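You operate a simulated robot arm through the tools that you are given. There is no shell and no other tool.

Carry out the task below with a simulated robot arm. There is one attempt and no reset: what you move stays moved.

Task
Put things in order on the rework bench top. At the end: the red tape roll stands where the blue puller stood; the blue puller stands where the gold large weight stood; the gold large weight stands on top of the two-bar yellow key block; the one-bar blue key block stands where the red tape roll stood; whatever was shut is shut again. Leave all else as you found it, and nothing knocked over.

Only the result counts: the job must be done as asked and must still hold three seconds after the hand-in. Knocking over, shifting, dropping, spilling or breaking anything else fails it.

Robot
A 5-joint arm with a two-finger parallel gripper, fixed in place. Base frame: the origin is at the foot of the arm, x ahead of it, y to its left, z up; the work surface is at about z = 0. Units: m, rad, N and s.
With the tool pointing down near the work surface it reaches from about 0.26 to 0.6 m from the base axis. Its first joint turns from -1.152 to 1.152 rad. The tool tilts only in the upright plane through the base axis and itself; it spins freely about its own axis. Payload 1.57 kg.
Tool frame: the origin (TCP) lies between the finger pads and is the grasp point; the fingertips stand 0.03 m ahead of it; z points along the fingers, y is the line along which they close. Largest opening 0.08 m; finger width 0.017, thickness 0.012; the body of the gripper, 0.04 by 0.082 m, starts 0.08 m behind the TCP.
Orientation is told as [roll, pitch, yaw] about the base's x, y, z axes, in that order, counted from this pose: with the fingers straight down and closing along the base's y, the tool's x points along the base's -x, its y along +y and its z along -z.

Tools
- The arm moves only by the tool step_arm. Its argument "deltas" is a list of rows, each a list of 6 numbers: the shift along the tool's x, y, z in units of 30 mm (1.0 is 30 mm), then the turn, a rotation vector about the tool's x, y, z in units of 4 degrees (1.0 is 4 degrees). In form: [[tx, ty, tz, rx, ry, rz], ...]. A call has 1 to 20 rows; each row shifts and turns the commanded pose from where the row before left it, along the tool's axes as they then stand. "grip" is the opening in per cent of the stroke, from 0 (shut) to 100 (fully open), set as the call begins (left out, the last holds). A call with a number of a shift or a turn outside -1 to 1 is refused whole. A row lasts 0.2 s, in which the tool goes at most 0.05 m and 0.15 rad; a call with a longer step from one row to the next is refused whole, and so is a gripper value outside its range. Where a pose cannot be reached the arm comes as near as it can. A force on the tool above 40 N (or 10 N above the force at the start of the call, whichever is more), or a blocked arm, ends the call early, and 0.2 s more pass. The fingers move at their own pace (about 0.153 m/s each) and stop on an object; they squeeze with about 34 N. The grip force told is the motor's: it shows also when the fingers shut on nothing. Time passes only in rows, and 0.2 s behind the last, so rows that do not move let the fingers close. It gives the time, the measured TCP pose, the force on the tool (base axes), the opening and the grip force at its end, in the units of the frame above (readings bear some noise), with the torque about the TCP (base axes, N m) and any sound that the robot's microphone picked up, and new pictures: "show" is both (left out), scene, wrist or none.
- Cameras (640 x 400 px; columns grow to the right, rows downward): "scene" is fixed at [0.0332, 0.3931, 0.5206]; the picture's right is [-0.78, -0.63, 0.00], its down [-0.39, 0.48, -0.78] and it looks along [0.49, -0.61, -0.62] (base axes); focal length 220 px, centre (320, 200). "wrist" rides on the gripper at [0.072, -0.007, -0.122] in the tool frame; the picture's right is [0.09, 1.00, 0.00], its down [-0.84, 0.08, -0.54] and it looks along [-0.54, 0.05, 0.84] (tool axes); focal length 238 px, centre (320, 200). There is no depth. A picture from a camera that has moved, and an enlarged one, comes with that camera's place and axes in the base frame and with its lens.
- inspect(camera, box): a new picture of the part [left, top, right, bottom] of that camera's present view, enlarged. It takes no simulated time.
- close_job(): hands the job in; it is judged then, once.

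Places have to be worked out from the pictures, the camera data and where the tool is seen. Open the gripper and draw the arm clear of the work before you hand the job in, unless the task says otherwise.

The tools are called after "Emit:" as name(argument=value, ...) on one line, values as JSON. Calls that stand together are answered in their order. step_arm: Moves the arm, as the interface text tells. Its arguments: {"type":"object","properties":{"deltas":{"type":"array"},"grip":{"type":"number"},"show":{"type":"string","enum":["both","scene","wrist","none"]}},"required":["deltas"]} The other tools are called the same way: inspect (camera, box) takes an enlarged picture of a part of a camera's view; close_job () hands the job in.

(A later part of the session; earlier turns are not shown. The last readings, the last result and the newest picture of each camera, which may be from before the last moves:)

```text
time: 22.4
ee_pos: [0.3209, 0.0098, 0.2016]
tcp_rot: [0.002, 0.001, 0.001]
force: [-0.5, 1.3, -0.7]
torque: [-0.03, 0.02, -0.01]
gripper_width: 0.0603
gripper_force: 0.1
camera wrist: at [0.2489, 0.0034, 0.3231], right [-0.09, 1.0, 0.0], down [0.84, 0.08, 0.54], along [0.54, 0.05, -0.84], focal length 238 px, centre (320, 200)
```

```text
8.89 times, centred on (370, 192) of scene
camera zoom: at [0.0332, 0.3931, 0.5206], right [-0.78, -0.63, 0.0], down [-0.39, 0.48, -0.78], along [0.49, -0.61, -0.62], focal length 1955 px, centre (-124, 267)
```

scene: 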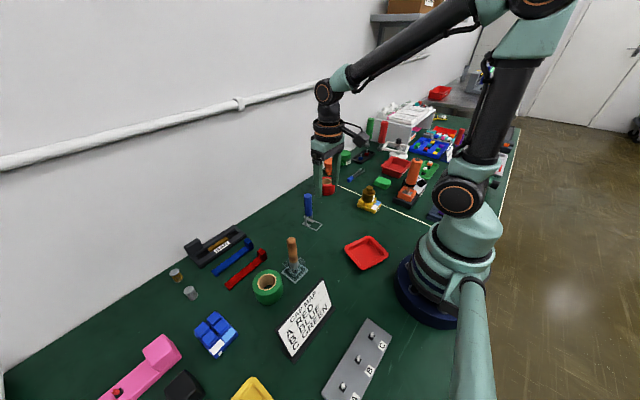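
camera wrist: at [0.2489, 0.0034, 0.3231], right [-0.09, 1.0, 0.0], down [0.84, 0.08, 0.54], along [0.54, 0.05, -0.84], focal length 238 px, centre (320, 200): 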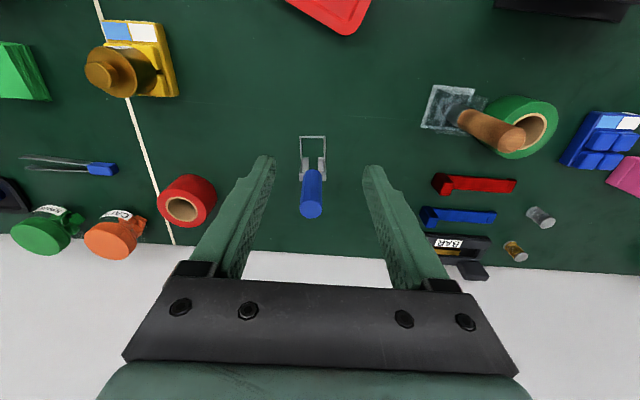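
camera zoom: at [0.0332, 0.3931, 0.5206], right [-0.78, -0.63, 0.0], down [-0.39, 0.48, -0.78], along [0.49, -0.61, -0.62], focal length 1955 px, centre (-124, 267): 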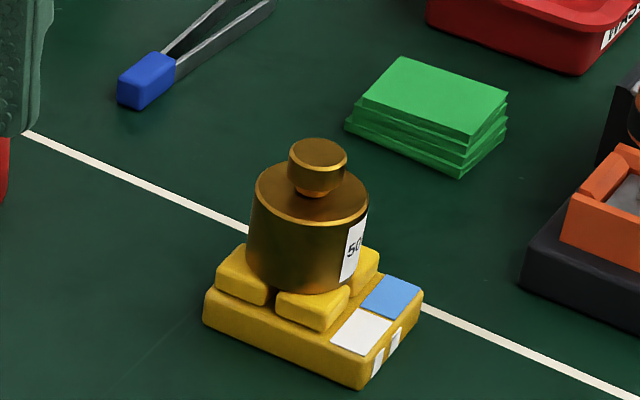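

The weight stands squarely on the yellow block. The puller's handle is near (0.392, 0.007), about 0.024 m across, with its frame yawed about +6.5°; I move above it, yaw the tool to match, and stop at z 0.16 to check.

Emit:
step_arm(deltas=[[-0.808, -0.02, 0, 0, 0, 0], [-0.808, -0.02, 0, 0, 0, 0], [-0.808, -0.02, 0, 0, 0, 0], [0, 0, 0, 0, 0, -0.81], [0, 0, 0, 0, 0, -0.81], [0, 0, 0.667, 0, 0, 0], [0, 0, 0.667, 0, 0, 0], [0, 0, 0, 0, 0, 0]])

Emit:
inspect(camera="wrist", box=[250, 80, 390, 220])

Emit:
inspect(camera="scene", box=[280, 140, 350, 240])

```text
time: 24.2
ee_pos: [0.3907, 0.0084, 0.1597]
tcp_rot: [0.0, 0.0, 0.113]
force: [-0.6, -1.0, -0.3]
torque: [-0.01, 0.01, 0.02]
gripper_width: 0.0599
gripper_force: 0.0
camera wrist: at [0.3224, -0.0069, 0.2829], right [-0.2, 0.98, 0.0], down [0.82, 0.17, 0.54], along [0.53, 0.11, -0.84], focal length 238 px, centre (320, 200)
```

scene: 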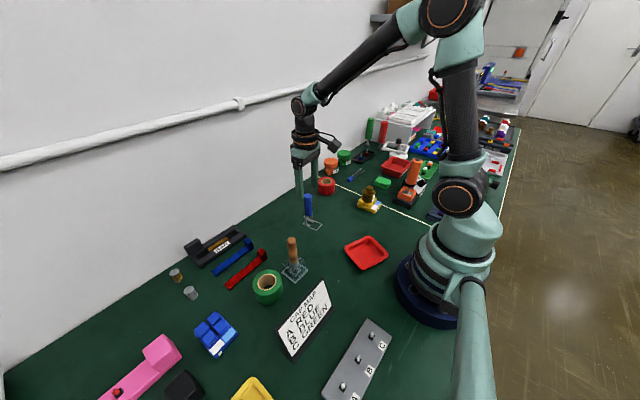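
wrist: 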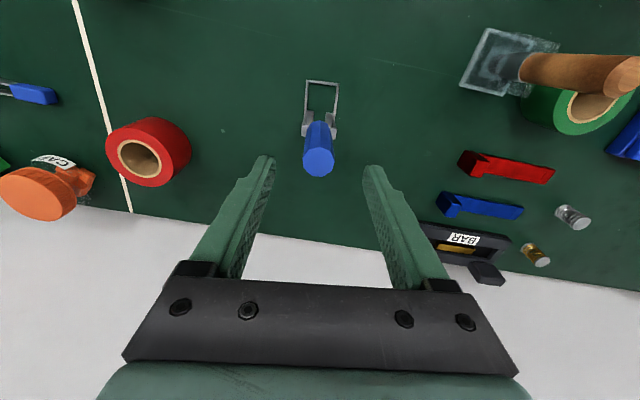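

```text
2.86 times, centred on (320, 150) of wrist
camera zoom: at [0.3224, -0.0069, 0.2829], right [-0.2, 0.98, 0.0], down [0.82, 0.17, 0.54], along [0.53, 0.11, -0.84], focal length 681 px, centre (320, 343)
```

zoom: 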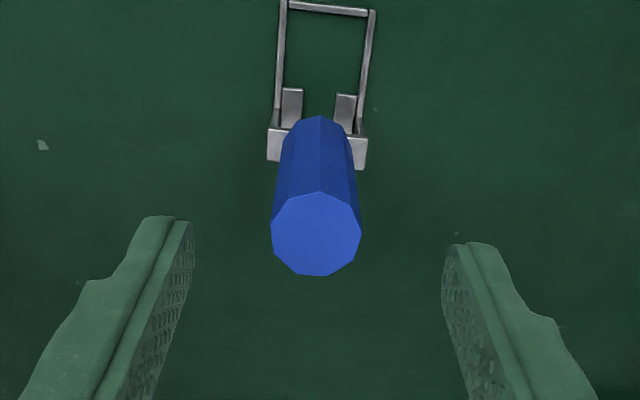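

```text
4.00 times, centred on (315, 190) of scene
camera zoom: at [0.0332, 0.3931, 0.5206], right [-0.78, -0.63, 0.0], down [-0.39, 0.48, -0.78], along [0.49, -0.61, -0.62], focal length 880 px, centre (340, 240)
```

zoom: 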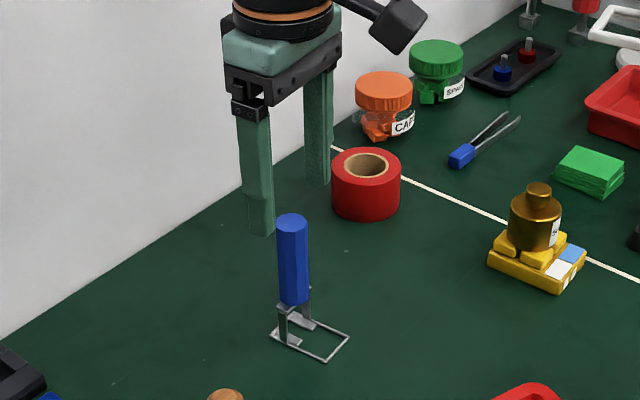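

The handle is centred beneath the tool within about 1 mm. I descend to z 0.09 so the fingertips (z 0.06) straddle the handle above its metal bracket.

Emit:
step_arm(deltas=[[0, 0, 0.58, 0, 0, 0], [0, 0, 0.58, 0, 0, 0], [0, 0, 0.58, 0, 0, 0], [0, 0, 0.58, 0, 0, 0], [0, 0, 0, 0, 0, 0]])

Emit:
inspect(camera="wrist", box=[240, 100, 400, 240])

Emit:
inspect(camera="scene", box=[280, 160, 350, 240])

```text
time: 25.4
ee_pos: [0.3935, 0.0068, 0.0902]
tcp_rot: [0.001, -0.001, 0.112]
force: [-0.6, 1.3, 0.8]
torque: [-0.02, -0.03, 0.01]
gripper_width: 0.06
gripper_force: 0.0
camera wrist: at [0.3229, -0.0069, 0.2132], right [-0.2, 0.98, 0.0], down [0.82, 0.17, 0.54], along [0.53, 0.11, -0.84], focal length 238 px, centre (320, 200)
```

scene: 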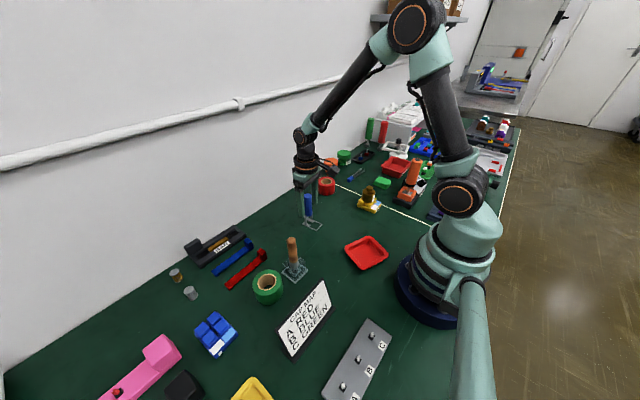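
wrist: 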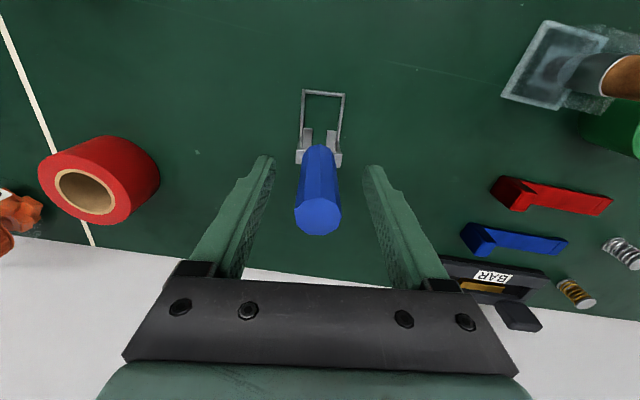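

```text
2.86 times, centred on (320, 170) of wrist
camera zoom: at [0.3229, -0.0069, 0.2132], right [-0.2, 0.98, 0.0], down [0.82, 0.17, 0.54], along [0.53, 0.11, -0.84], focal length 681 px, centre (320, 286)
```

zoom: 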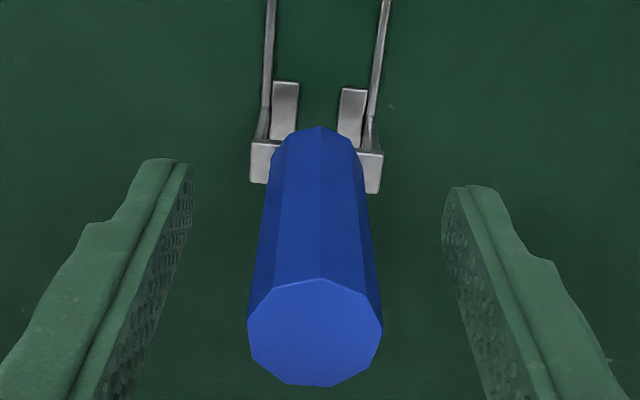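

```text
5.00 times, centred on (315, 200) of scene
camera zoom: at [0.0332, 0.3931, 0.5206], right [-0.78, -0.63, 0.0], down [-0.39, 0.48, -0.78], along [0.49, -0.61, -0.62], focal length 1100 px, centre (345, 200)
```

zoom: 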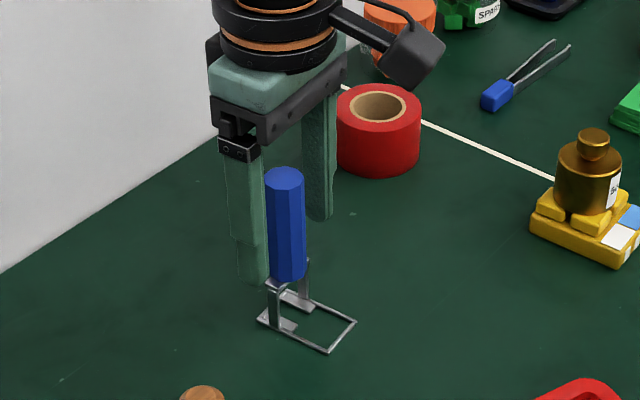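

The fingers straddle the handle well. I close the gripper on it.

Emit:
step_arm(deltas=[[0, 0, 0, 0, 0, 0], [0, 0, 0, 0, 0, 0], [0, 0, 0, 0, 0, 0], [0, 0, 0, 0, 0, 0]], grip=0, show="wrist")

Emit:
inspect(camera="scene", box=[280, 160, 350, 240])

```text
time: 26.4
ee_pos: [0.3928, 0.0075, 0.0898]
tcp_rot: [-0.001, 0.001, 0.114]
force: [-0.3, -0.1, 0.6]
torque: [-0.01, -0.01, -0.01]
gripper_width: 0.0232
gripper_force: 34.1
camera wrist: at [0.3229, -0.0069, 0.2134], right [-0.2, 0.98, 0.0], down [0.82, 0.17, 0.54], along [0.53, 0.11, -0.84], focal length 238 px, centre (320, 200)
```

wrist: 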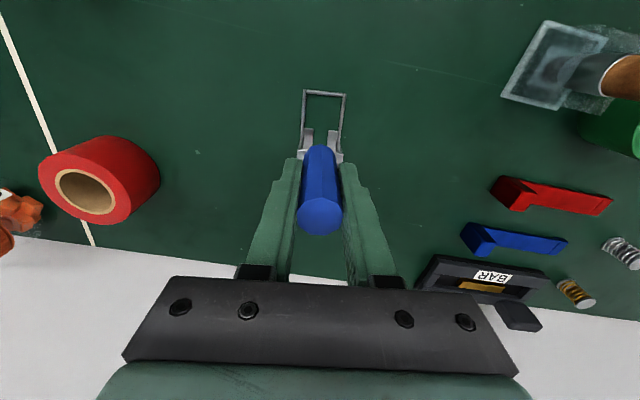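

```text
5.00 times, centred on (315, 200) of scene
camera zoom: at [0.0332, 0.3931, 0.5206], right [-0.78, -0.63, 0.0], down [-0.39, 0.48, -0.78], along [0.49, -0.61, -0.62], focal length 1100 px, centre (345, 200)
```

zoom: 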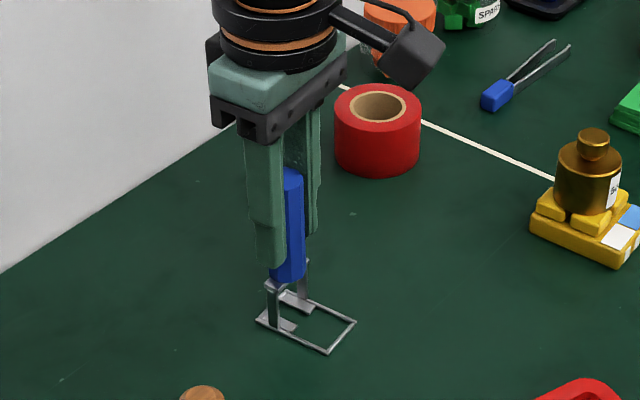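

The puller is gripped (0.023 m). I lift it 6 cm and carry it over to the gold weight's former place near (0.483, 0.106).

Emit:
step_arm(deltas=[[0, 0, -0.5, 0, 0, 0], [0, 0, -0.75, 0, 0, 0], [0, 0, -0.75, 0, 0, 0], [-0.679, 0.587, 0, 0, 0, 0], [-0.679, 0.587, 0, 0, 0, 0], [-0.679, 0.587, 0, 0, 0, 0], [-0.679, 0.587, 0, 0, 0, 0], [-0.679, 0.587, 0, 0, 0, 0], [0, 0, 0, 0, 0, 0], [0, 0, 0, 0, 0, 0]])

Emit:
inspect(camera="scene", box=[230, 140, 310, 250])

Emit:
inspect(camera="wrist", box=[220, 60, 440, 240])

```text
time: 28.6
ee_pos: [0.4831, 0.1055, 0.1498]
tcp_rot: [0.0, 0.0, 0.113]
force: [0.5, 0.7, -1.7]
torque: [0.01, 0.0, -0.01]
gripper_width: 0.0228
gripper_force: 34.4
camera wrist: at [0.4146, 0.092, 0.2733], right [-0.2, 0.98, 0.0], down [0.82, 0.17, 0.54], along [0.53, 0.11, -0.84], focal length 238 px, centre (320, 200)
```

scene: 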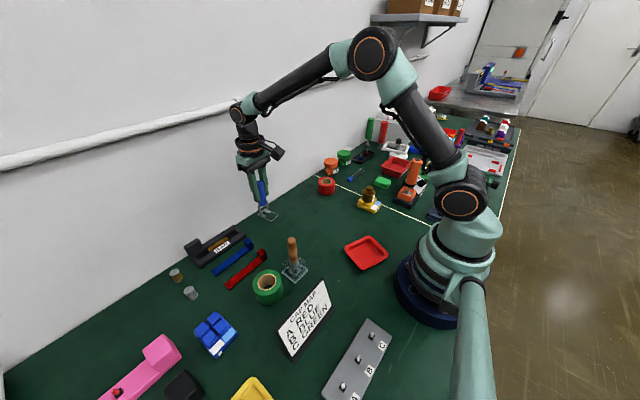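
wrist: 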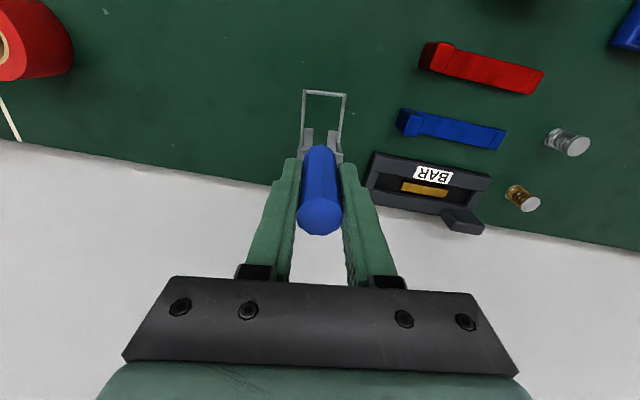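

```text
3.64 times, centred on (270, 195) of scene
camera zoom: at [0.0332, 0.3931, 0.5206], right [-0.78, -0.63, 0.0], down [-0.39, 0.48, -0.78], along [0.49, -0.61, -0.62], focal length 800 px, centre (502, 218)
```

zoom: 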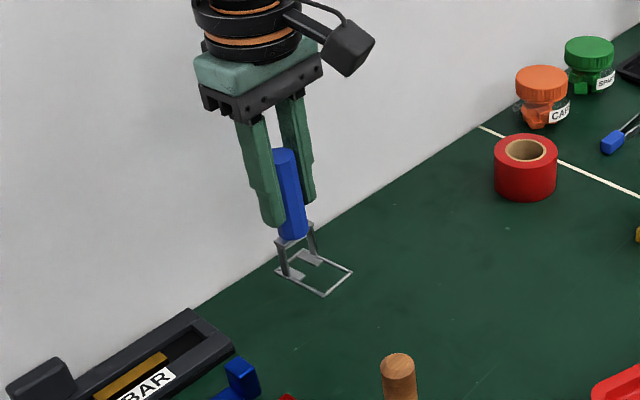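

```text
2.22 times, centred on (330, 150) of wrist
camera zoom: at [0.4146, 0.092, 0.2733], right [-0.2, 0.98, 0.0], down [0.82, 0.17, 0.54], along [0.53, 0.11, -0.84], focal length 530 px, centre (298, 311)
```

zoom: 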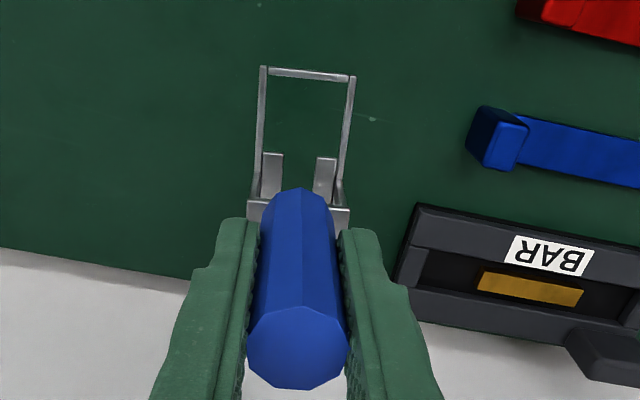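

The puller hangs upright and is over the target. I lower it to about 2 mm above the table, then touch down in small steps.

Emit:
step_arm(deltas=[[0, 0, 0.5, 0, 0, 0], [0, 0, 0.5, 0, 0, 0], [0, 0, 0.5, 0, 0, 0], [0, 0, 0.4, 0, 0, 0], [0, 0, 0, 0, 0, 0]], show="none")

Emit:
step_arm(deltas=[[0, 0, 0.035, 0, 0, 0], [0, 0, 0, 0, 0, 0]], show="none")

```text
time: 29.8
ee_pos: [0.4837, 0.1059, 0.0924]
tcp_rot: [0.0, 0.0, 0.113]
force: [0.0, -0.9, -0.1]
torque: [0.03, 0.0, -0.01]
gripper_width: 0.0229
gripper_force: 34.0
```

```text
time: 30.4
ee_pos: [0.4835, 0.1051, 0.0924]
tcp_rot: [0.0, -0.002, 0.112]
force: [-0.2, 0.2, -2.1]
torque: [0.02, 0.0, 0.03]
gripper_width: 0.0229
gripper_force: 34.0
```

No contact yet at about z 0.0917. I continue with 0.7 mm steps.

Emit:
step_arm(deltas=[[0, 0, 0.025, 0, 0, 0], [0, 0, 0, 0, 0, 0]], show="none")

Emit:
step_arm(deltas=[[0, 0, 0.02, 0, 0, 0], [0, 0, 0, 0, 0, 0]], show="none")

```text
time: 31.0
ee_pos: [0.4833, 0.1048, 0.0916]
tcp_rot: [0.001, 0.0, 0.114]
force: [-0.7, 0.6, -0.1]
torque: [0.01, -0.02, -0.02]
gripper_width: 0.0228
gripper_force: 34.5
```

```text
time: 31.6
ee_pos: [0.4833, 0.1052, 0.0912]
tcp_rot: [0.001, 0.001, 0.113]
force: [0.1, 0.7, -1.0]
torque: [0.0, -0.02, 0.01]
gripper_width: 0.0233
gripper_force: 33.7
```

Still no clear contact; one more small step at a time.

Emit:
step_arm(deltas=[[0, 0, 0.02, 0, 0, 0], [0, 0, 0, 0, 0, 0]], show="none")

Emit:
inspect(camera="scene", box=[240, 190, 300, 245])

```text
time: 32.2
ee_pos: [0.4831, 0.1062, 0.09]
tcp_rot: [0.0, 0.0, 0.112]
force: [-3.7, -2.4, 7.5]
torque: [-0.1, 0.23, 0.01]
gripper_width: 0.023
gripper_force: 34.3
```

```text
7.27 times, centred on (270, 218) of scene
camera zoom: at [0.0332, 0.3931, 0.5206], right [-0.78, -0.63, 0.0], down [-0.39, 0.48, -0.78], along [0.49, -0.61, -0.62], focal length 1600 px, centre (684, 73)
```

zoom: 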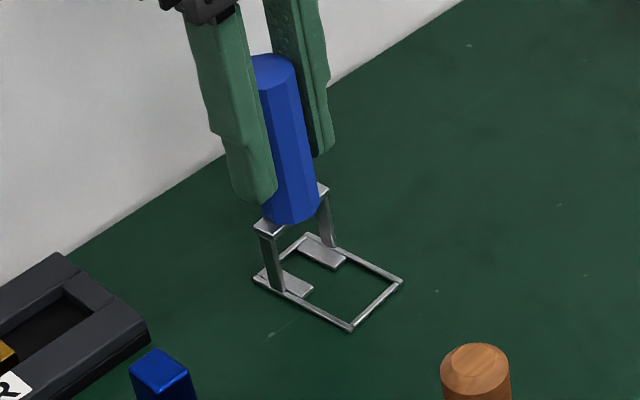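

Contact is made (7.5 N) with the frame flat on the table. I open the fingers to release it.

Emit:
step_arm(deltas=[[0, 0, 0, 0, 0, 0], [0, 0, 0, 0, 0, 0], [0, 0, 0, 0, 0, 0]], grip=65, show="wrist")

Emit:
inspect(camera="scene", box=[240, 190, 300, 245])

```text
time: 33.0
ee_pos: [0.4841, 0.1052, 0.0899]
tcp_rot: [-0.001, 0.0, 0.112]
force: [0.0, -0.5, 0.5]
torque: [-0.01, 0.01, 0.02]
gripper_width: 0.0519
gripper_force: 0.1
camera wrist: at [0.414, 0.0918, 0.213], right [-0.2, 0.98, 0.0], down [0.82, 0.17, 0.54], along [0.53, 0.11, -0.84], focal length 238 px, centre (320, 200)
```

wrist: 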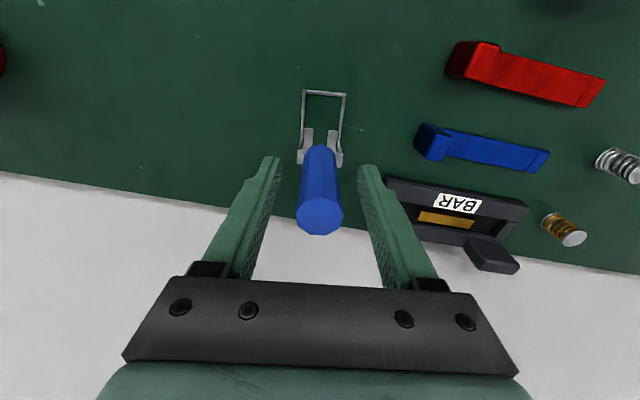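

```text
7.27 times, centred on (270, 218) of scene
camera zoom: at [0.0332, 0.3931, 0.5206], right [-0.78, -0.63, 0.0], down [-0.39, 0.48, -0.78], along [0.49, -0.61, -0.62], focal length 1600 px, centre (684, 73)
```

zoom: 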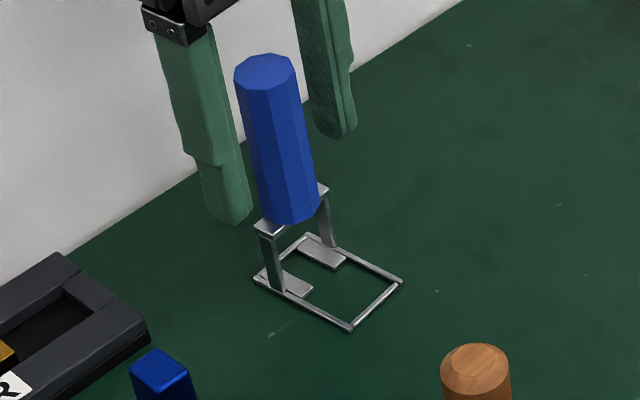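

The puller stands free and upright where the weight was. I rise straight up, return the yaw to zero, and move to view the red tape roll.

Emit:
step_arm(deltas=[[0, 0, -0.5, 0, 0, 0], [0, 0, -1, 0, 0, 0], [0, 0, -1, 0, 0, 0], [0, 0, -1, 0, 0, 0], [0, 0, -0.17, 0, 0, 0.81], [0, 0, 0, 0, 0, 0.81], [0.463, -0.937, 0, 0, 0, 0], [0.463, -0.937, 0, 0, 0, 0], [0.463, -0.937, 0, 0, 0, 0], [0.463, -0.937, 0, 0, 0, 0], [0.463, -0.937, 0, 0, 0, 0], [0.463, -0.937, 0, 0, 0, 0], [0.463, -0.937, 0, 0, 0, 0], [0.463, -0.937, 0, 0, 0, 0], [0.463, -0.937, 0, 0, 0, 0], [0.463, -0.937, 0, 0, 0, 0]])

Emit:
inspect(camera="wrist", box=[250, 110, 390, 240])

Emit:
inspect(camera="scene", box=[230, 160, 350, 250])

```text
time: 36.4
ee_pos: [0.3434, -0.1761, 0.2002]
tcp_rot: [-0.001, 0.001, 0.002]
force: [-0.6, 0.0, -0.8]
torque: [-0.03, -0.05, 0.02]
gripper_width: 0.052
gripper_force: 0.0
camera wrist: at [0.2736, -0.1815, 0.3232], right [-0.09, 1.0, 0.0], down [0.84, 0.08, 0.54], along [0.54, 0.05, -0.84], focal length 238 px, centre (320, 200)
```

scene: 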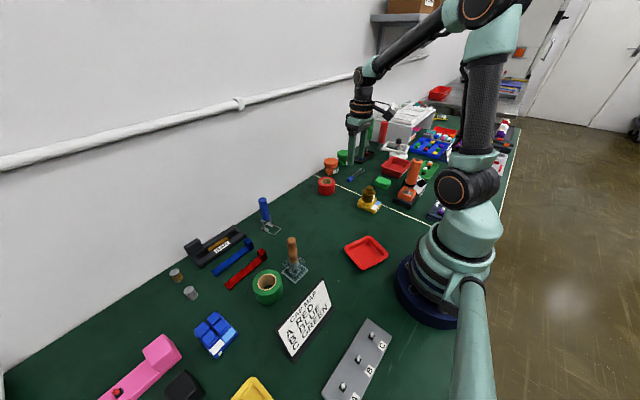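
wrist: 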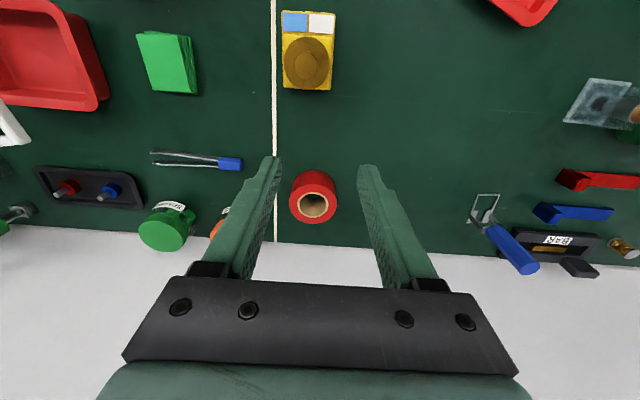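

```text
3.08 times, centred on (320, 175) of wrist
camera zoom: at [0.2736, -0.1815, 0.3232], right [-0.09, 1.0, 0.0], down [0.84, 0.08, 0.54], along [0.54, 0.05, -0.84], focal length 733 px, centre (320, 277)
```

zoom: 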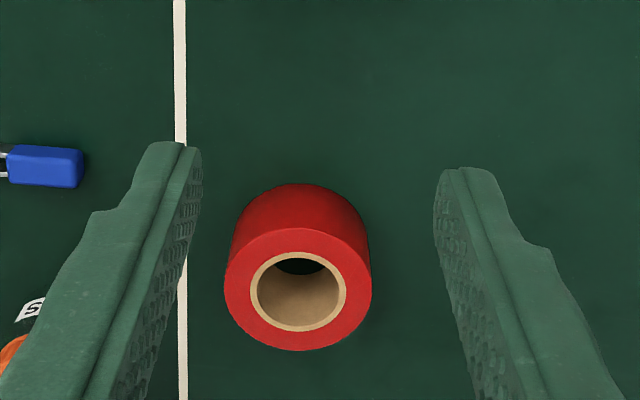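

```text
4.44 times, centred on (290, 205) of scene
camera zoom: at [0.0332, 0.3931, 0.5206], right [-0.78, -0.63, 0.0], down [-0.39, 0.48, -0.78], along [0.49, -0.61, -0.62], focal length 978 px, centre (453, 178)
```

zoom: 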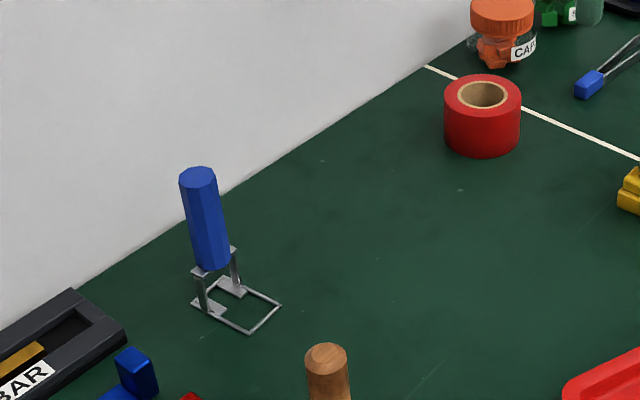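

The tape roll is centred near (0.463, -0.1745), outer diameter about 0.0685 and height about 0.042. I move above it with fully open fingers and stop at z 0.12 to verify alignment.

Emit:
step_arm(deltas=[[-0.994, 0.0125, 0, 0, 0, 0], [-0.994, 0.0125, 0, 0, 0, 0], [-0.994, 0.0125, 0, 0, 0, 0], [-0.994, 0.0125, 0, 0, 0, 0], [0, 0, 0.889, 0, 0, 0], [0, 0, 0.889, 0, 0, 0], [0, 0, 0.889, 0, 0, 0], [0, 0, 0, 0, 0, 0]], grip=100)

Emit:
inspect(camera="wrist", box=[240, 80, 400, 220])

Emit:
inspect(camera="scene", box=[290, 120, 370, 210])

```text
time: 38.2
ee_pos: [0.4642, -0.172, 0.1199]
tcp_rot: [0.0, 0.001, 0.0]
force: [-0.2, -0.3, -0.8]
torque: [0.01, -0.04, 0.03]
gripper_width: 0.0799
gripper_force: 0.1
camera wrist: at [0.3928, -0.1795, 0.2427], right [-0.09, 1.0, 0.0], down [0.84, 0.08, 0.54], along [0.54, 0.05, -0.84], focal length 238 px, centre (320, 200)
```

scene: 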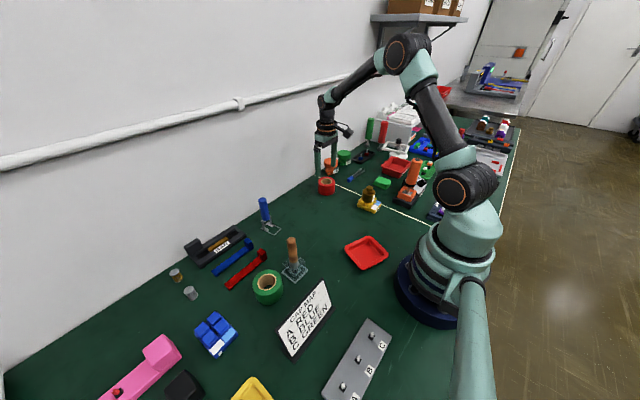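
wrist: 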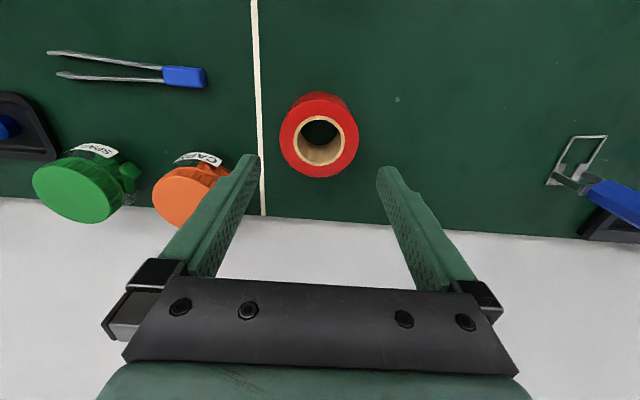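

```text
2.86 times, centred on (320, 150) of wrist
camera zoom: at [0.3928, -0.1795, 0.2427], right [-0.09, 1.0, 0.0], down [0.84, 0.08, 0.54], along [0.54, 0.05, -0.84], focal length 681 px, centre (320, 343)
```

zoom: 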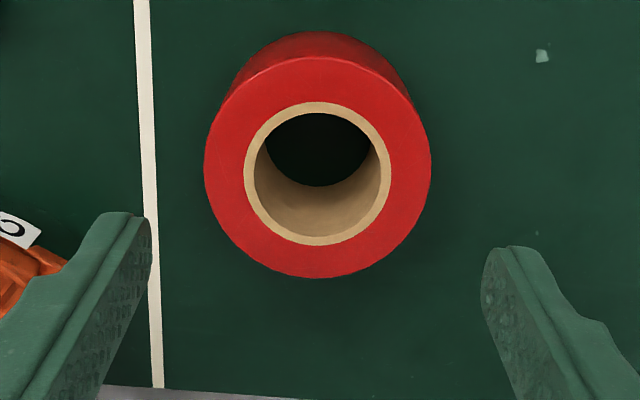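

```text
4.44 times, centred on (330, 165) of scene
camera zoom: at [0.0332, 0.3931, 0.5206], right [-0.78, -0.63, 0.0], down [-0.39, 0.48, -0.78], along [0.49, -0.61, -0.62], focal length 978 px, centre (276, 356)
```

zoom: 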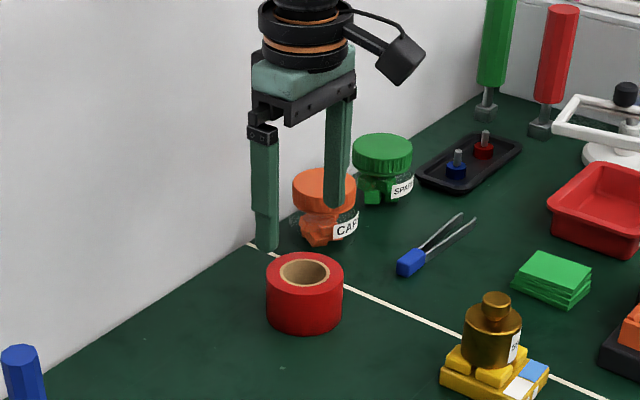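

The tape is aligned within about 0.5 mm sideways and 2 mm in x (5.6 mm clearance per finger). I correct x and descend to z 0.04.

Emit:
step_arm(deltas=[[0.06, -0.01, 0.4, 0, 0, 0], [0, 0, 0.6, 0, 0, 0], [0, 0, 0.6, 0, 0, 0], [0, 0, 0.6, 0, 0, 0], [0, 0, 0.467, 0, 0, 0], [0, 0, 0, 0, 0, 0]])

```text
time: 39.6
ee_pos: [0.462, -0.1751, 0.0398]
tcp_rot: [0.0, 0.001, 0.0]
force: [0.2, 0.7, 0.0]
torque: [-0.04, 0.03, 0.0]
gripper_width: 0.08
gripper_force: 0.0
camera wrist: at [0.3913, -0.1802, 0.1628], right [-0.09, 1.0, 0.0], down [0.84, 0.08, 0.54], along [0.54, 0.05, -0.84], focal length 238 px, centre (320, 200)
```

scene: 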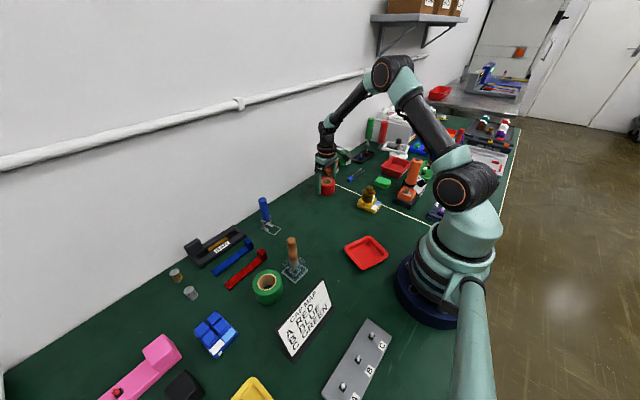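
wrist: 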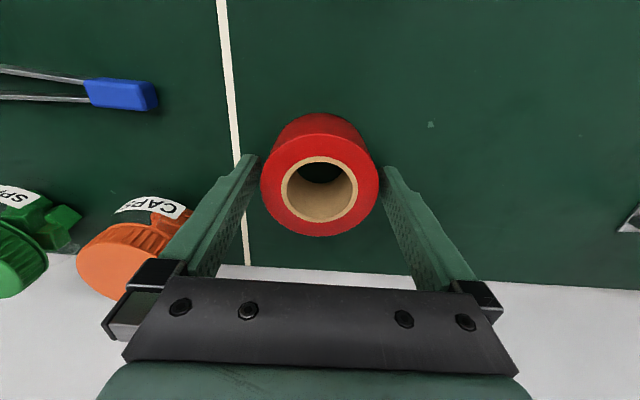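

The fingers are around the roll with no contact force. I close on it.

Emit:
step_arm(deltas=[[0, 0, 0, 0, 0, 0], [0, 0, 0, 0, 0, 0], [0, 0, 0, 0, 0, 0]], grip=0, show="wrist")

Emit:
inspect(camera="wrist", box=[240, 80, 400, 240])

```text
time: 40.4
ee_pos: [0.4624, -0.1745, 0.0395]
tcp_rot: [-0.001, 0.0, -0.001]
force: [-0.5, 0.9, 0.1]
torque: [-0.01, 0.0, -0.01]
gripper_width: 0.066
gripper_force: 34.5
camera wrist: at [0.3913, -0.1801, 0.163], right [-0.09, 1.0, 0.0], down [0.84, 0.08, 0.54], along [0.54, 0.05, -0.84], focal length 238 px, centre (320, 200)
```

wrist: 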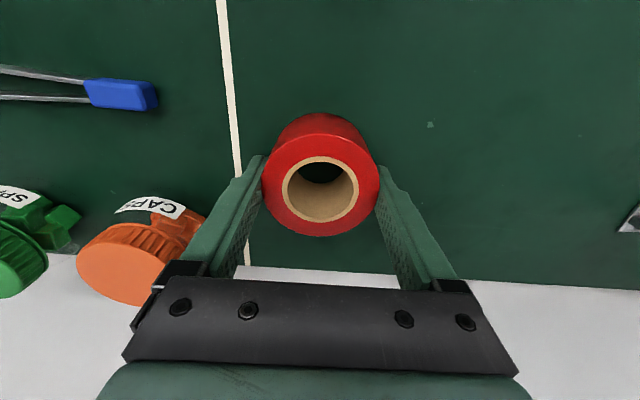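

```text
2.50 times, centred on (320, 160) of wrist
camera zoom: at [0.3913, -0.1801, 0.163], right [-0.09, 1.0, 0.0], down [0.84, 0.08, 0.54], along [0.54, 0.05, -0.84], focal length 596 px, centre (320, 300)
```

zoom: 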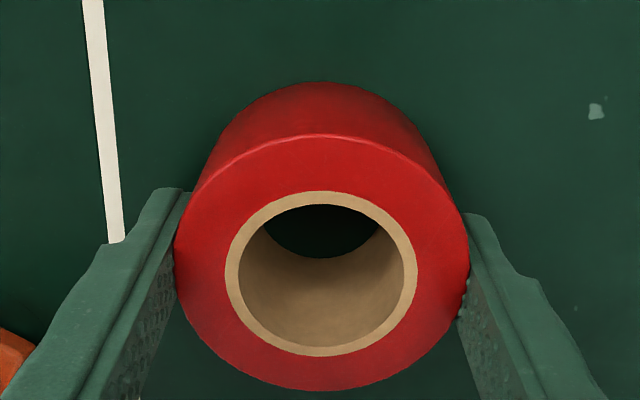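

The roll is held, 0.066 m wide and centred on the tool at (0.462, -0.174). I lift it and carry it to the puller's former place near (0.389, 0.007).

Emit:
step_arm(deltas=[[0, 0, -0.4, 0, 0, 0], [0, 0, -0.8, 0, 0, 0], [0, 0, -0.8, 0, 0, 0], [0, 0, -0.67, 0, 0, 0], [0.346, 0.863, 0, 0, 0, 0], [0.346, 0.863, 0, 0, 0, 0], [0.346, 0.863, 0, 0, 0, 0], [0.346, 0.863, 0, 0, 0, 0], [0.346, 0.863, 0, 0, 0, 0], [0.346, 0.863, 0, 0, 0, 0], [0.346, 0.863, 0, 0, 0, 0], [0, 0, 0, 0, 0, 0]])

```text
time: 43.0
ee_pos: [0.3889, 0.0065, 0.1201]
tcp_rot: [-0.001, 0.0, 0.001]
force: [-0.1, 0.9, -1.2]
torque: [0.0, -0.03, -0.02]
gripper_width: 0.0662
gripper_force: 33.8
camera wrist: at [0.3182, 0.0018, 0.2435], right [-0.09, 1.0, 0.0], down [0.84, 0.08, 0.54], along [0.54, 0.05, -0.84], focal length 238 px, centre (320, 200)
```

scene: 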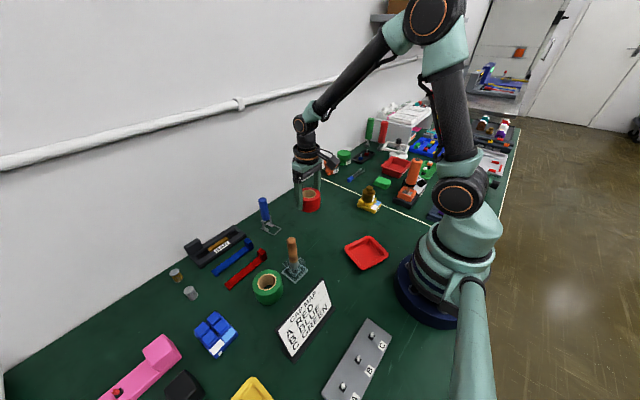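
wrist: 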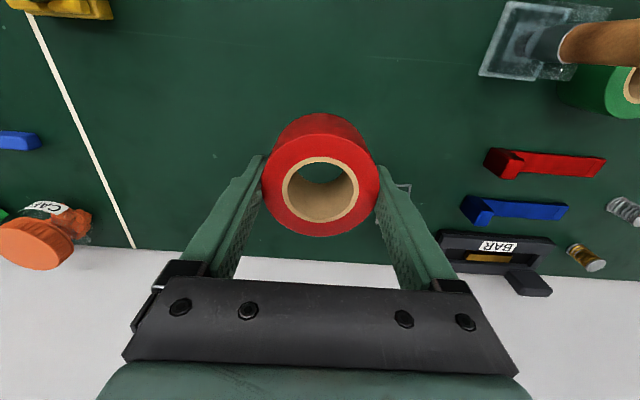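

The roll is over the target. I lower it to about 2 mm above the table, then touch down gently.

Emit:
step_arm(deltas=[[0, 0, 0.5, 0, 0, 0], [0, 0, 0.6, 0, 0, 0], [0, 0, 0.6, 0, 0, 0], [0, 0, 0.5, 0, 0, 0], [0, 0, 0.4, 0, 0, 0], [0, 0, 0, 0, 0, 0]], show="none")

Emit:
step_arm(deltas=[[0, 0, 0.03, 0, 0, 0], [0, 0, 0, 0, 0, 0]], show="none")

```text
time: 44.4
ee_pos: [0.389, 0.0075, 0.0411]
tcp_rot: [0.0, 0.0, 0.0]
force: [-0.3, -0.3, -0.9]
torque: [0.03, -0.02, -0.02]
gripper_width: 0.0661
gripper_force: 33.3
```

```text
time: 45.0
ee_pos: [0.3892, 0.0075, 0.0402]
tcp_rot: [-0.001, 0.0, 0.002]
force: [0.1, -0.1, -0.6]
torque: [0.0, 0.02, 0.0]
gripper_width: 0.0662
gripper_force: 33.6
```

No contact yet at z 0.0403; I go down in 0.6 mm steps.

Emit:
step_arm(deltas=[[0, 0, 0.02, 0, 0, 0], [0, 0, 0, 0, 0, 0]], show="none")

```text
time: 45.6
ee_pos: [0.3887, 0.0072, 0.0409]
tcp_rot: [-0.001, -0.001, -0.001]
force: [-0.9, 0.1, 0.1]
torque: [-0.01, 0.0, 0.03]
gripper_width: 0.0663
gripper_force: 33.9
```

Force is near zero; another small step should show contact.

Emit:
step_arm(deltas=[[0, 0, 0.02, 0, 0, 0], [0, 0, 0, 0, 0, 0]], show="scene")

```text
time: 46.2
ee_pos: [0.3892, 0.0065, 0.04]
tcp_rot: [0.0, 0.0, 0.001]
force: [0.0, -1.0, -0.5]
torque: [0.04, 0.03, -0.01]
gripper_width: 0.0663
gripper_force: 34.3
```

scene: 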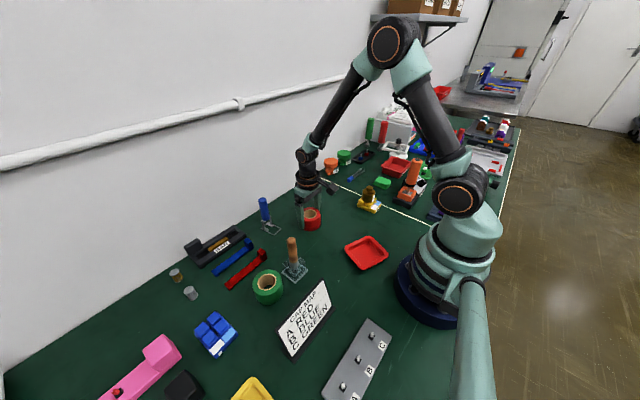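

Emit:
step_arm(deltas=[[0, 0, 0.02, 0, 0, 0], [0, 0, 0, 0, 0, 0]], show="none")

```text
time: 46.8
ee_pos: [0.389, 0.0065, 0.0396]
tcp_rot: [-0.001, 0.0, -0.001]
force: [-5.0, -0.3, 11.1]
torque: [0.02, -0.05, -0.03]
gripper_width: 0.0661
gripper_force: 33.6
```

Contact is now about 11 N, so the roll is on the table. I open the gripper fully and check.

Emit:
step_arm(deltas=[[0, 0, 0, 0, 0, 0], [0, 0, 0, 0, 0, 0], [0, 0, 0, 0, 0, 0]], grip=100, show="wrist")

Emit:
inspect(camera="scene", box=[230, 160, 350, 250])

```text
time: 47.6
ee_pos: [0.3889, 0.0067, 0.038]
tcp_rot: [-0.002, 0.001, 0.001]
force: [0.6, -0.2, 0.4]
torque: [-0.02, 0.0, 0.01]
gripper_width: 0.0798
gripper_force: 0.0
camera wrist: at [0.3183, 0.0014, 0.1626], right [-0.09, 1.0, 0.0], down [0.84, 0.08, 0.54], along [0.54, 0.05, -0.84], focal length 238 px, centre (320, 200)
```

wrist: 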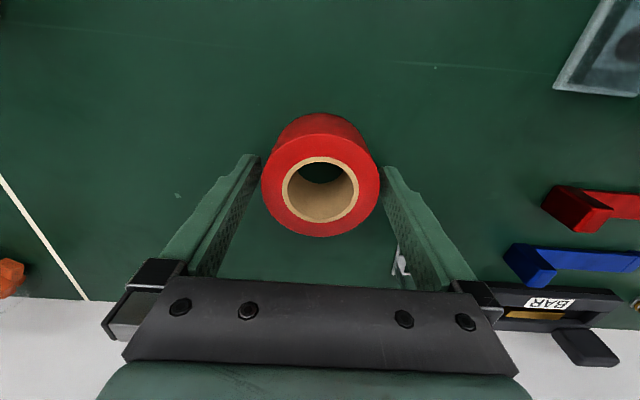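

```text
4.44 times, centred on (290, 205) of scene
camera zoom: at [0.0332, 0.3931, 0.5206], right [-0.78, -0.63, 0.0], down [-0.39, 0.48, -0.78], along [0.49, -0.61, -0.62], focal length 978 px, centre (453, 178)
```

zoom: 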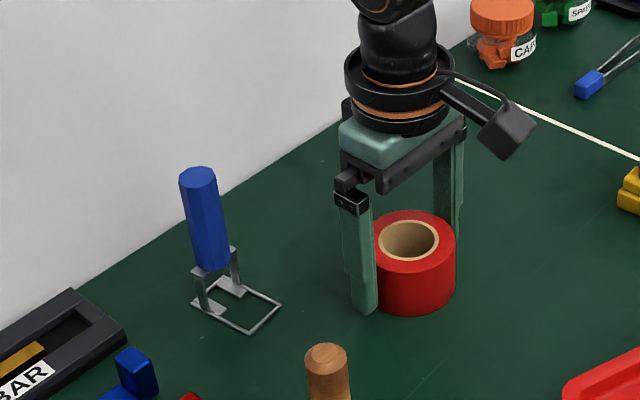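

The roll stands at the puller's old place and the puller stands at the weight's. I rise to z 0.2 and fly over to view the blue key block (the wooden-handled stamp below is about 0.12 m tall, so z 0.2 clears it).

Emit:
step_arm(deltas=[[0, 0, -0.4, 0, 0, 0], [0, 0, -1, 0, 0, 0], [0, 0, -1, 0, 0, 0], [0, 0, -1, 0, 0, 0], [0, 0, -1, 0, 0, 0], [0, 0, -1, 0, 0, 0], [0, 0, 0, 0, 0, 0]], show="none")

Emit:
step_arm(deltas=[[0.414, 0.896, 0, 0, 0, 0], [0.414, 0.896, 0, 0, 0, 0], [0.414, 0.896, 0, 0, 0, 0], [0.414, 0.896, 0, 0, 0, 0], [0.414, 0.896, 0, 0, 0, 0], [0.414, 0.896, 0, 0, 0, 0], [0.414, 0.896, 0, 0, 0, 0], [0.414, 0.896, 0, 0, 0, 0], [0.414, 0.896, 0, 0, 0, 0], [0.414, 0.896, 0, 0, 0, 0], [0.414, 0.896, 0, 0, 0, 0], [0.414, 0.896, 0, 0, 0, 0], [0.414, 0.896, 0, 0, 0, 0], [0.414, 0.896, 0, 0, 0, 0], [0, 0, 0, 0, 0, 0]])

Emit:
inspect(camera="wrist", box=[250, 100, 410, 260])

```text
time: 49.2
ee_pos: [0.3889, 0.0077, 0.2022]
tcp_rot: [-0.001, -0.001, 0.001]
force: [0.0, -0.3, -0.3]
torque: [0.0, 0.01, -0.02]
gripper_width: 0.0799
gripper_force: 0.0
```

```text
time: 52.4
ee_pos: [0.2147, 0.3832, 0.2015]
tcp_rot: [0.0, -0.001, 0.0]
force: [-0.7, -0.2, 0.2]
torque: [0.02, 0.0, -0.01]
gripper_width: 0.0801
gripper_force: 0.0
camera wrist: at [0.1439, 0.3779, 0.3242], right [-0.09, 1.0, 0.0], down [0.84, 0.08, 0.54], along [0.54, 0.05, -0.84], focal length 238 px, centre (320, 200)
```

scene: 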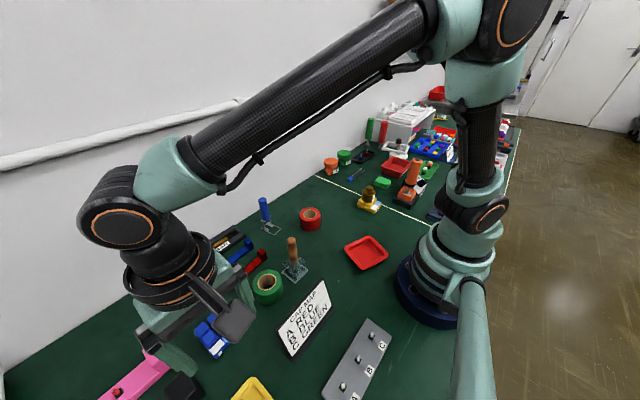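
wrist: 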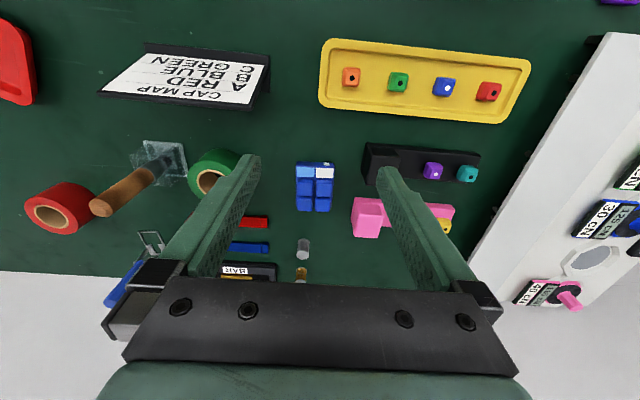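

```text
2.50 times, centred on (330, 180) of wrist
camera zoom: at [0.1439, 0.3779, 0.3242], right [-0.09, 1.0, 0.0], down [0.84, 0.08, 0.54], along [0.54, 0.05, -0.84], focal length 596 px, centre (295, 250)
```

zoom: 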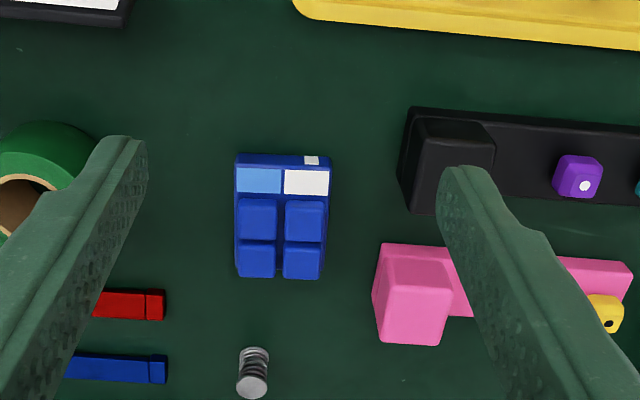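

The blue block is about 0.055 m wide, centred near (0.3226, 0.3865), yawed about +3.4°; the pink and black pieces start near y 0.45. I move above it with a 0.07 m opening, match the yaw, and stop at z 0.12.

Emit:
step_arm(deltas=[[-0.914, 0.0225, 0, 0, 0, 0], [-0.914, 0.0225, 0, 0, 0, 0], [-0.914, 0.0225, 0, 0, 0, 0], [-0.914, 0.0225, 0, 0, 0, 0], [0, 0, 0, 0, 0, -0.85], [0, 0, 0.889, 0, 0, 0], [0, 0, 0.889, 0, 0, 0], [0, 0, 0.889, 0, 0, 0], [0, 0, 0, 0, 0, 0]], grip=88)

Emit:
inspect(camera="wrist", box=[230, 50, 410, 220])

Emit:
inspect(camera="scene", box=[140, 240, 280, 390])

```text
time: 54.4
ee_pos: [0.3239, 0.3869, 0.1206]
tcp_rot: [0.0, -0.001, 0.058]
force: [0.0, 0.1, 1.1]
torque: [0.0, -0.02, 0.0]
gripper_width: 0.0704
gripper_force: 0.0
camera wrist: at [0.2545, 0.3768, 0.244], right [-0.15, 0.99, 0.0], down [0.83, 0.13, 0.54], along [0.54, 0.08, -0.84], focal length 238 px, centre (320, 200)
```

scene: 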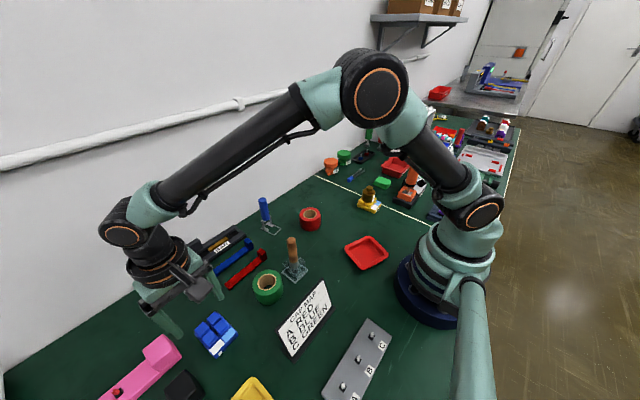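
wrist: 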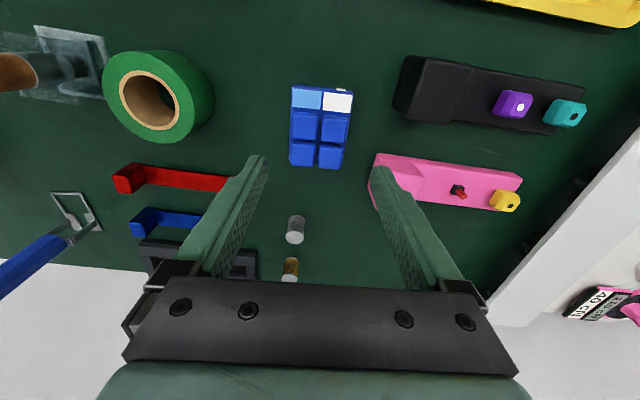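

```text
2.35 times, centred on (320, 135) of wrist
camera zoom: at [0.2545, 0.3768, 0.244], right [-0.15, 0.99, 0.0], down [0.83, 0.13, 0.54], along [0.54, 0.08, -0.84], focal length 561 px, centre (320, 353)
```

zoom: 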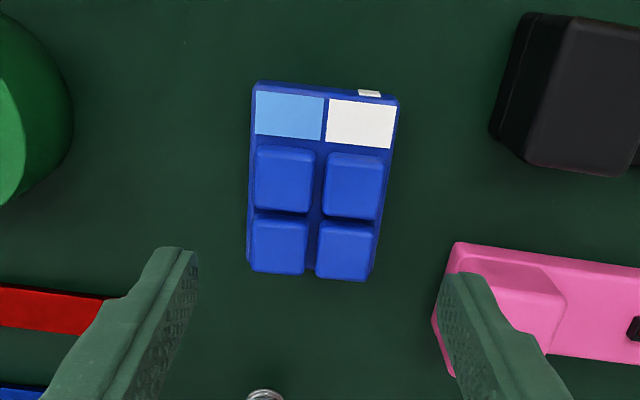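

```text
2.67 times, centred on (210, 315) of scene
camera zoom: at [0.0332, 0.3931, 0.5206], right [-0.78, -0.63, 0.0], down [-0.39, 0.48, -0.78], along [0.49, -0.61, -0.62], focal length 586 px, centre (613, -107)
```

zoom: 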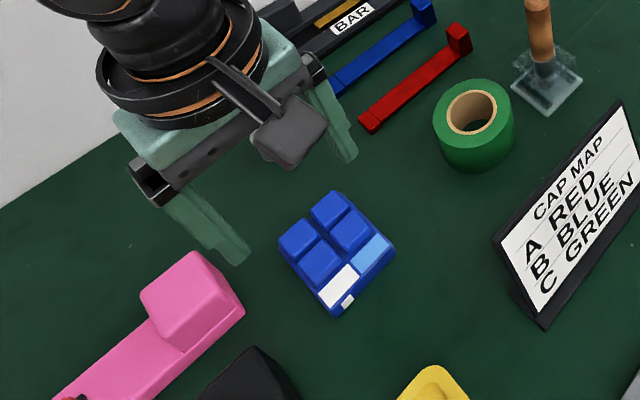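

The block is aligned with the tool (yaw matched, centred within about 1 mm, roughly 6 mm clearance per side, pink piece over 1 cm away). I descend to z 0.036.

Emit:
step_arm(deltas=[[0, 0, 0.562, 0, 0, 0], [0, 0, 0.562, 0, 0, 0], [0, 0, 0.562, 0, 0, 0], [0, 0, 0.562, 0, 0, 0], [0, 0, 0.562, 0, 0, 0], [0, 0, 0, 0, 0, 0]])

Emit:
inspect(camera="wrist", box=[230, 80, 410, 240])

```text
time: 55.8
ee_pos: [0.3239, 0.386, 0.0373]
tcp_rot: [0.0, 0.002, 0.059]
force: [0.9, -0.8, 0.5]
torque: [0.01, -0.01, -0.01]
gripper_width: 0.0704
gripper_force: 0.0
camera wrist: at [0.2544, 0.3766, 0.1599], right [-0.15, 0.99, 0.0], down [0.83, 0.13, 0.54], along [0.54, 0.08, -0.84], focal length 238 px, centre (320, 200)
```

scene: 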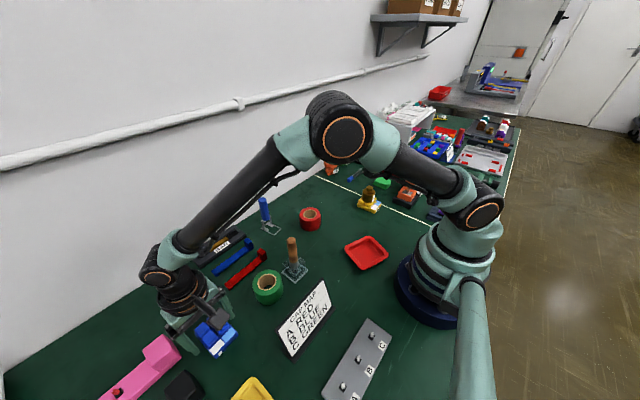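
wrist: 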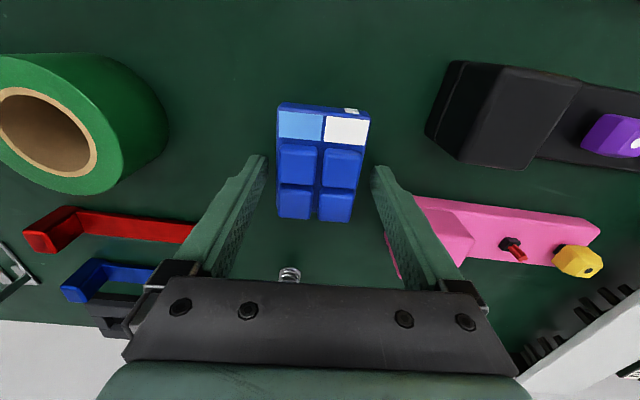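

```text
2.50 times, centred on (320, 160) of wrist
camera zoom: at [0.2544, 0.3766, 0.1599], right [-0.15, 0.99, 0.0], down [0.83, 0.13, 0.54], along [0.54, 0.08, -0.84], focal length 596 px, centre (320, 300)
```

zoom: 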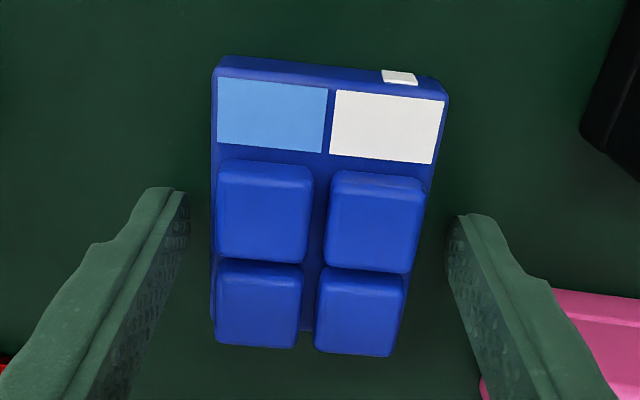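

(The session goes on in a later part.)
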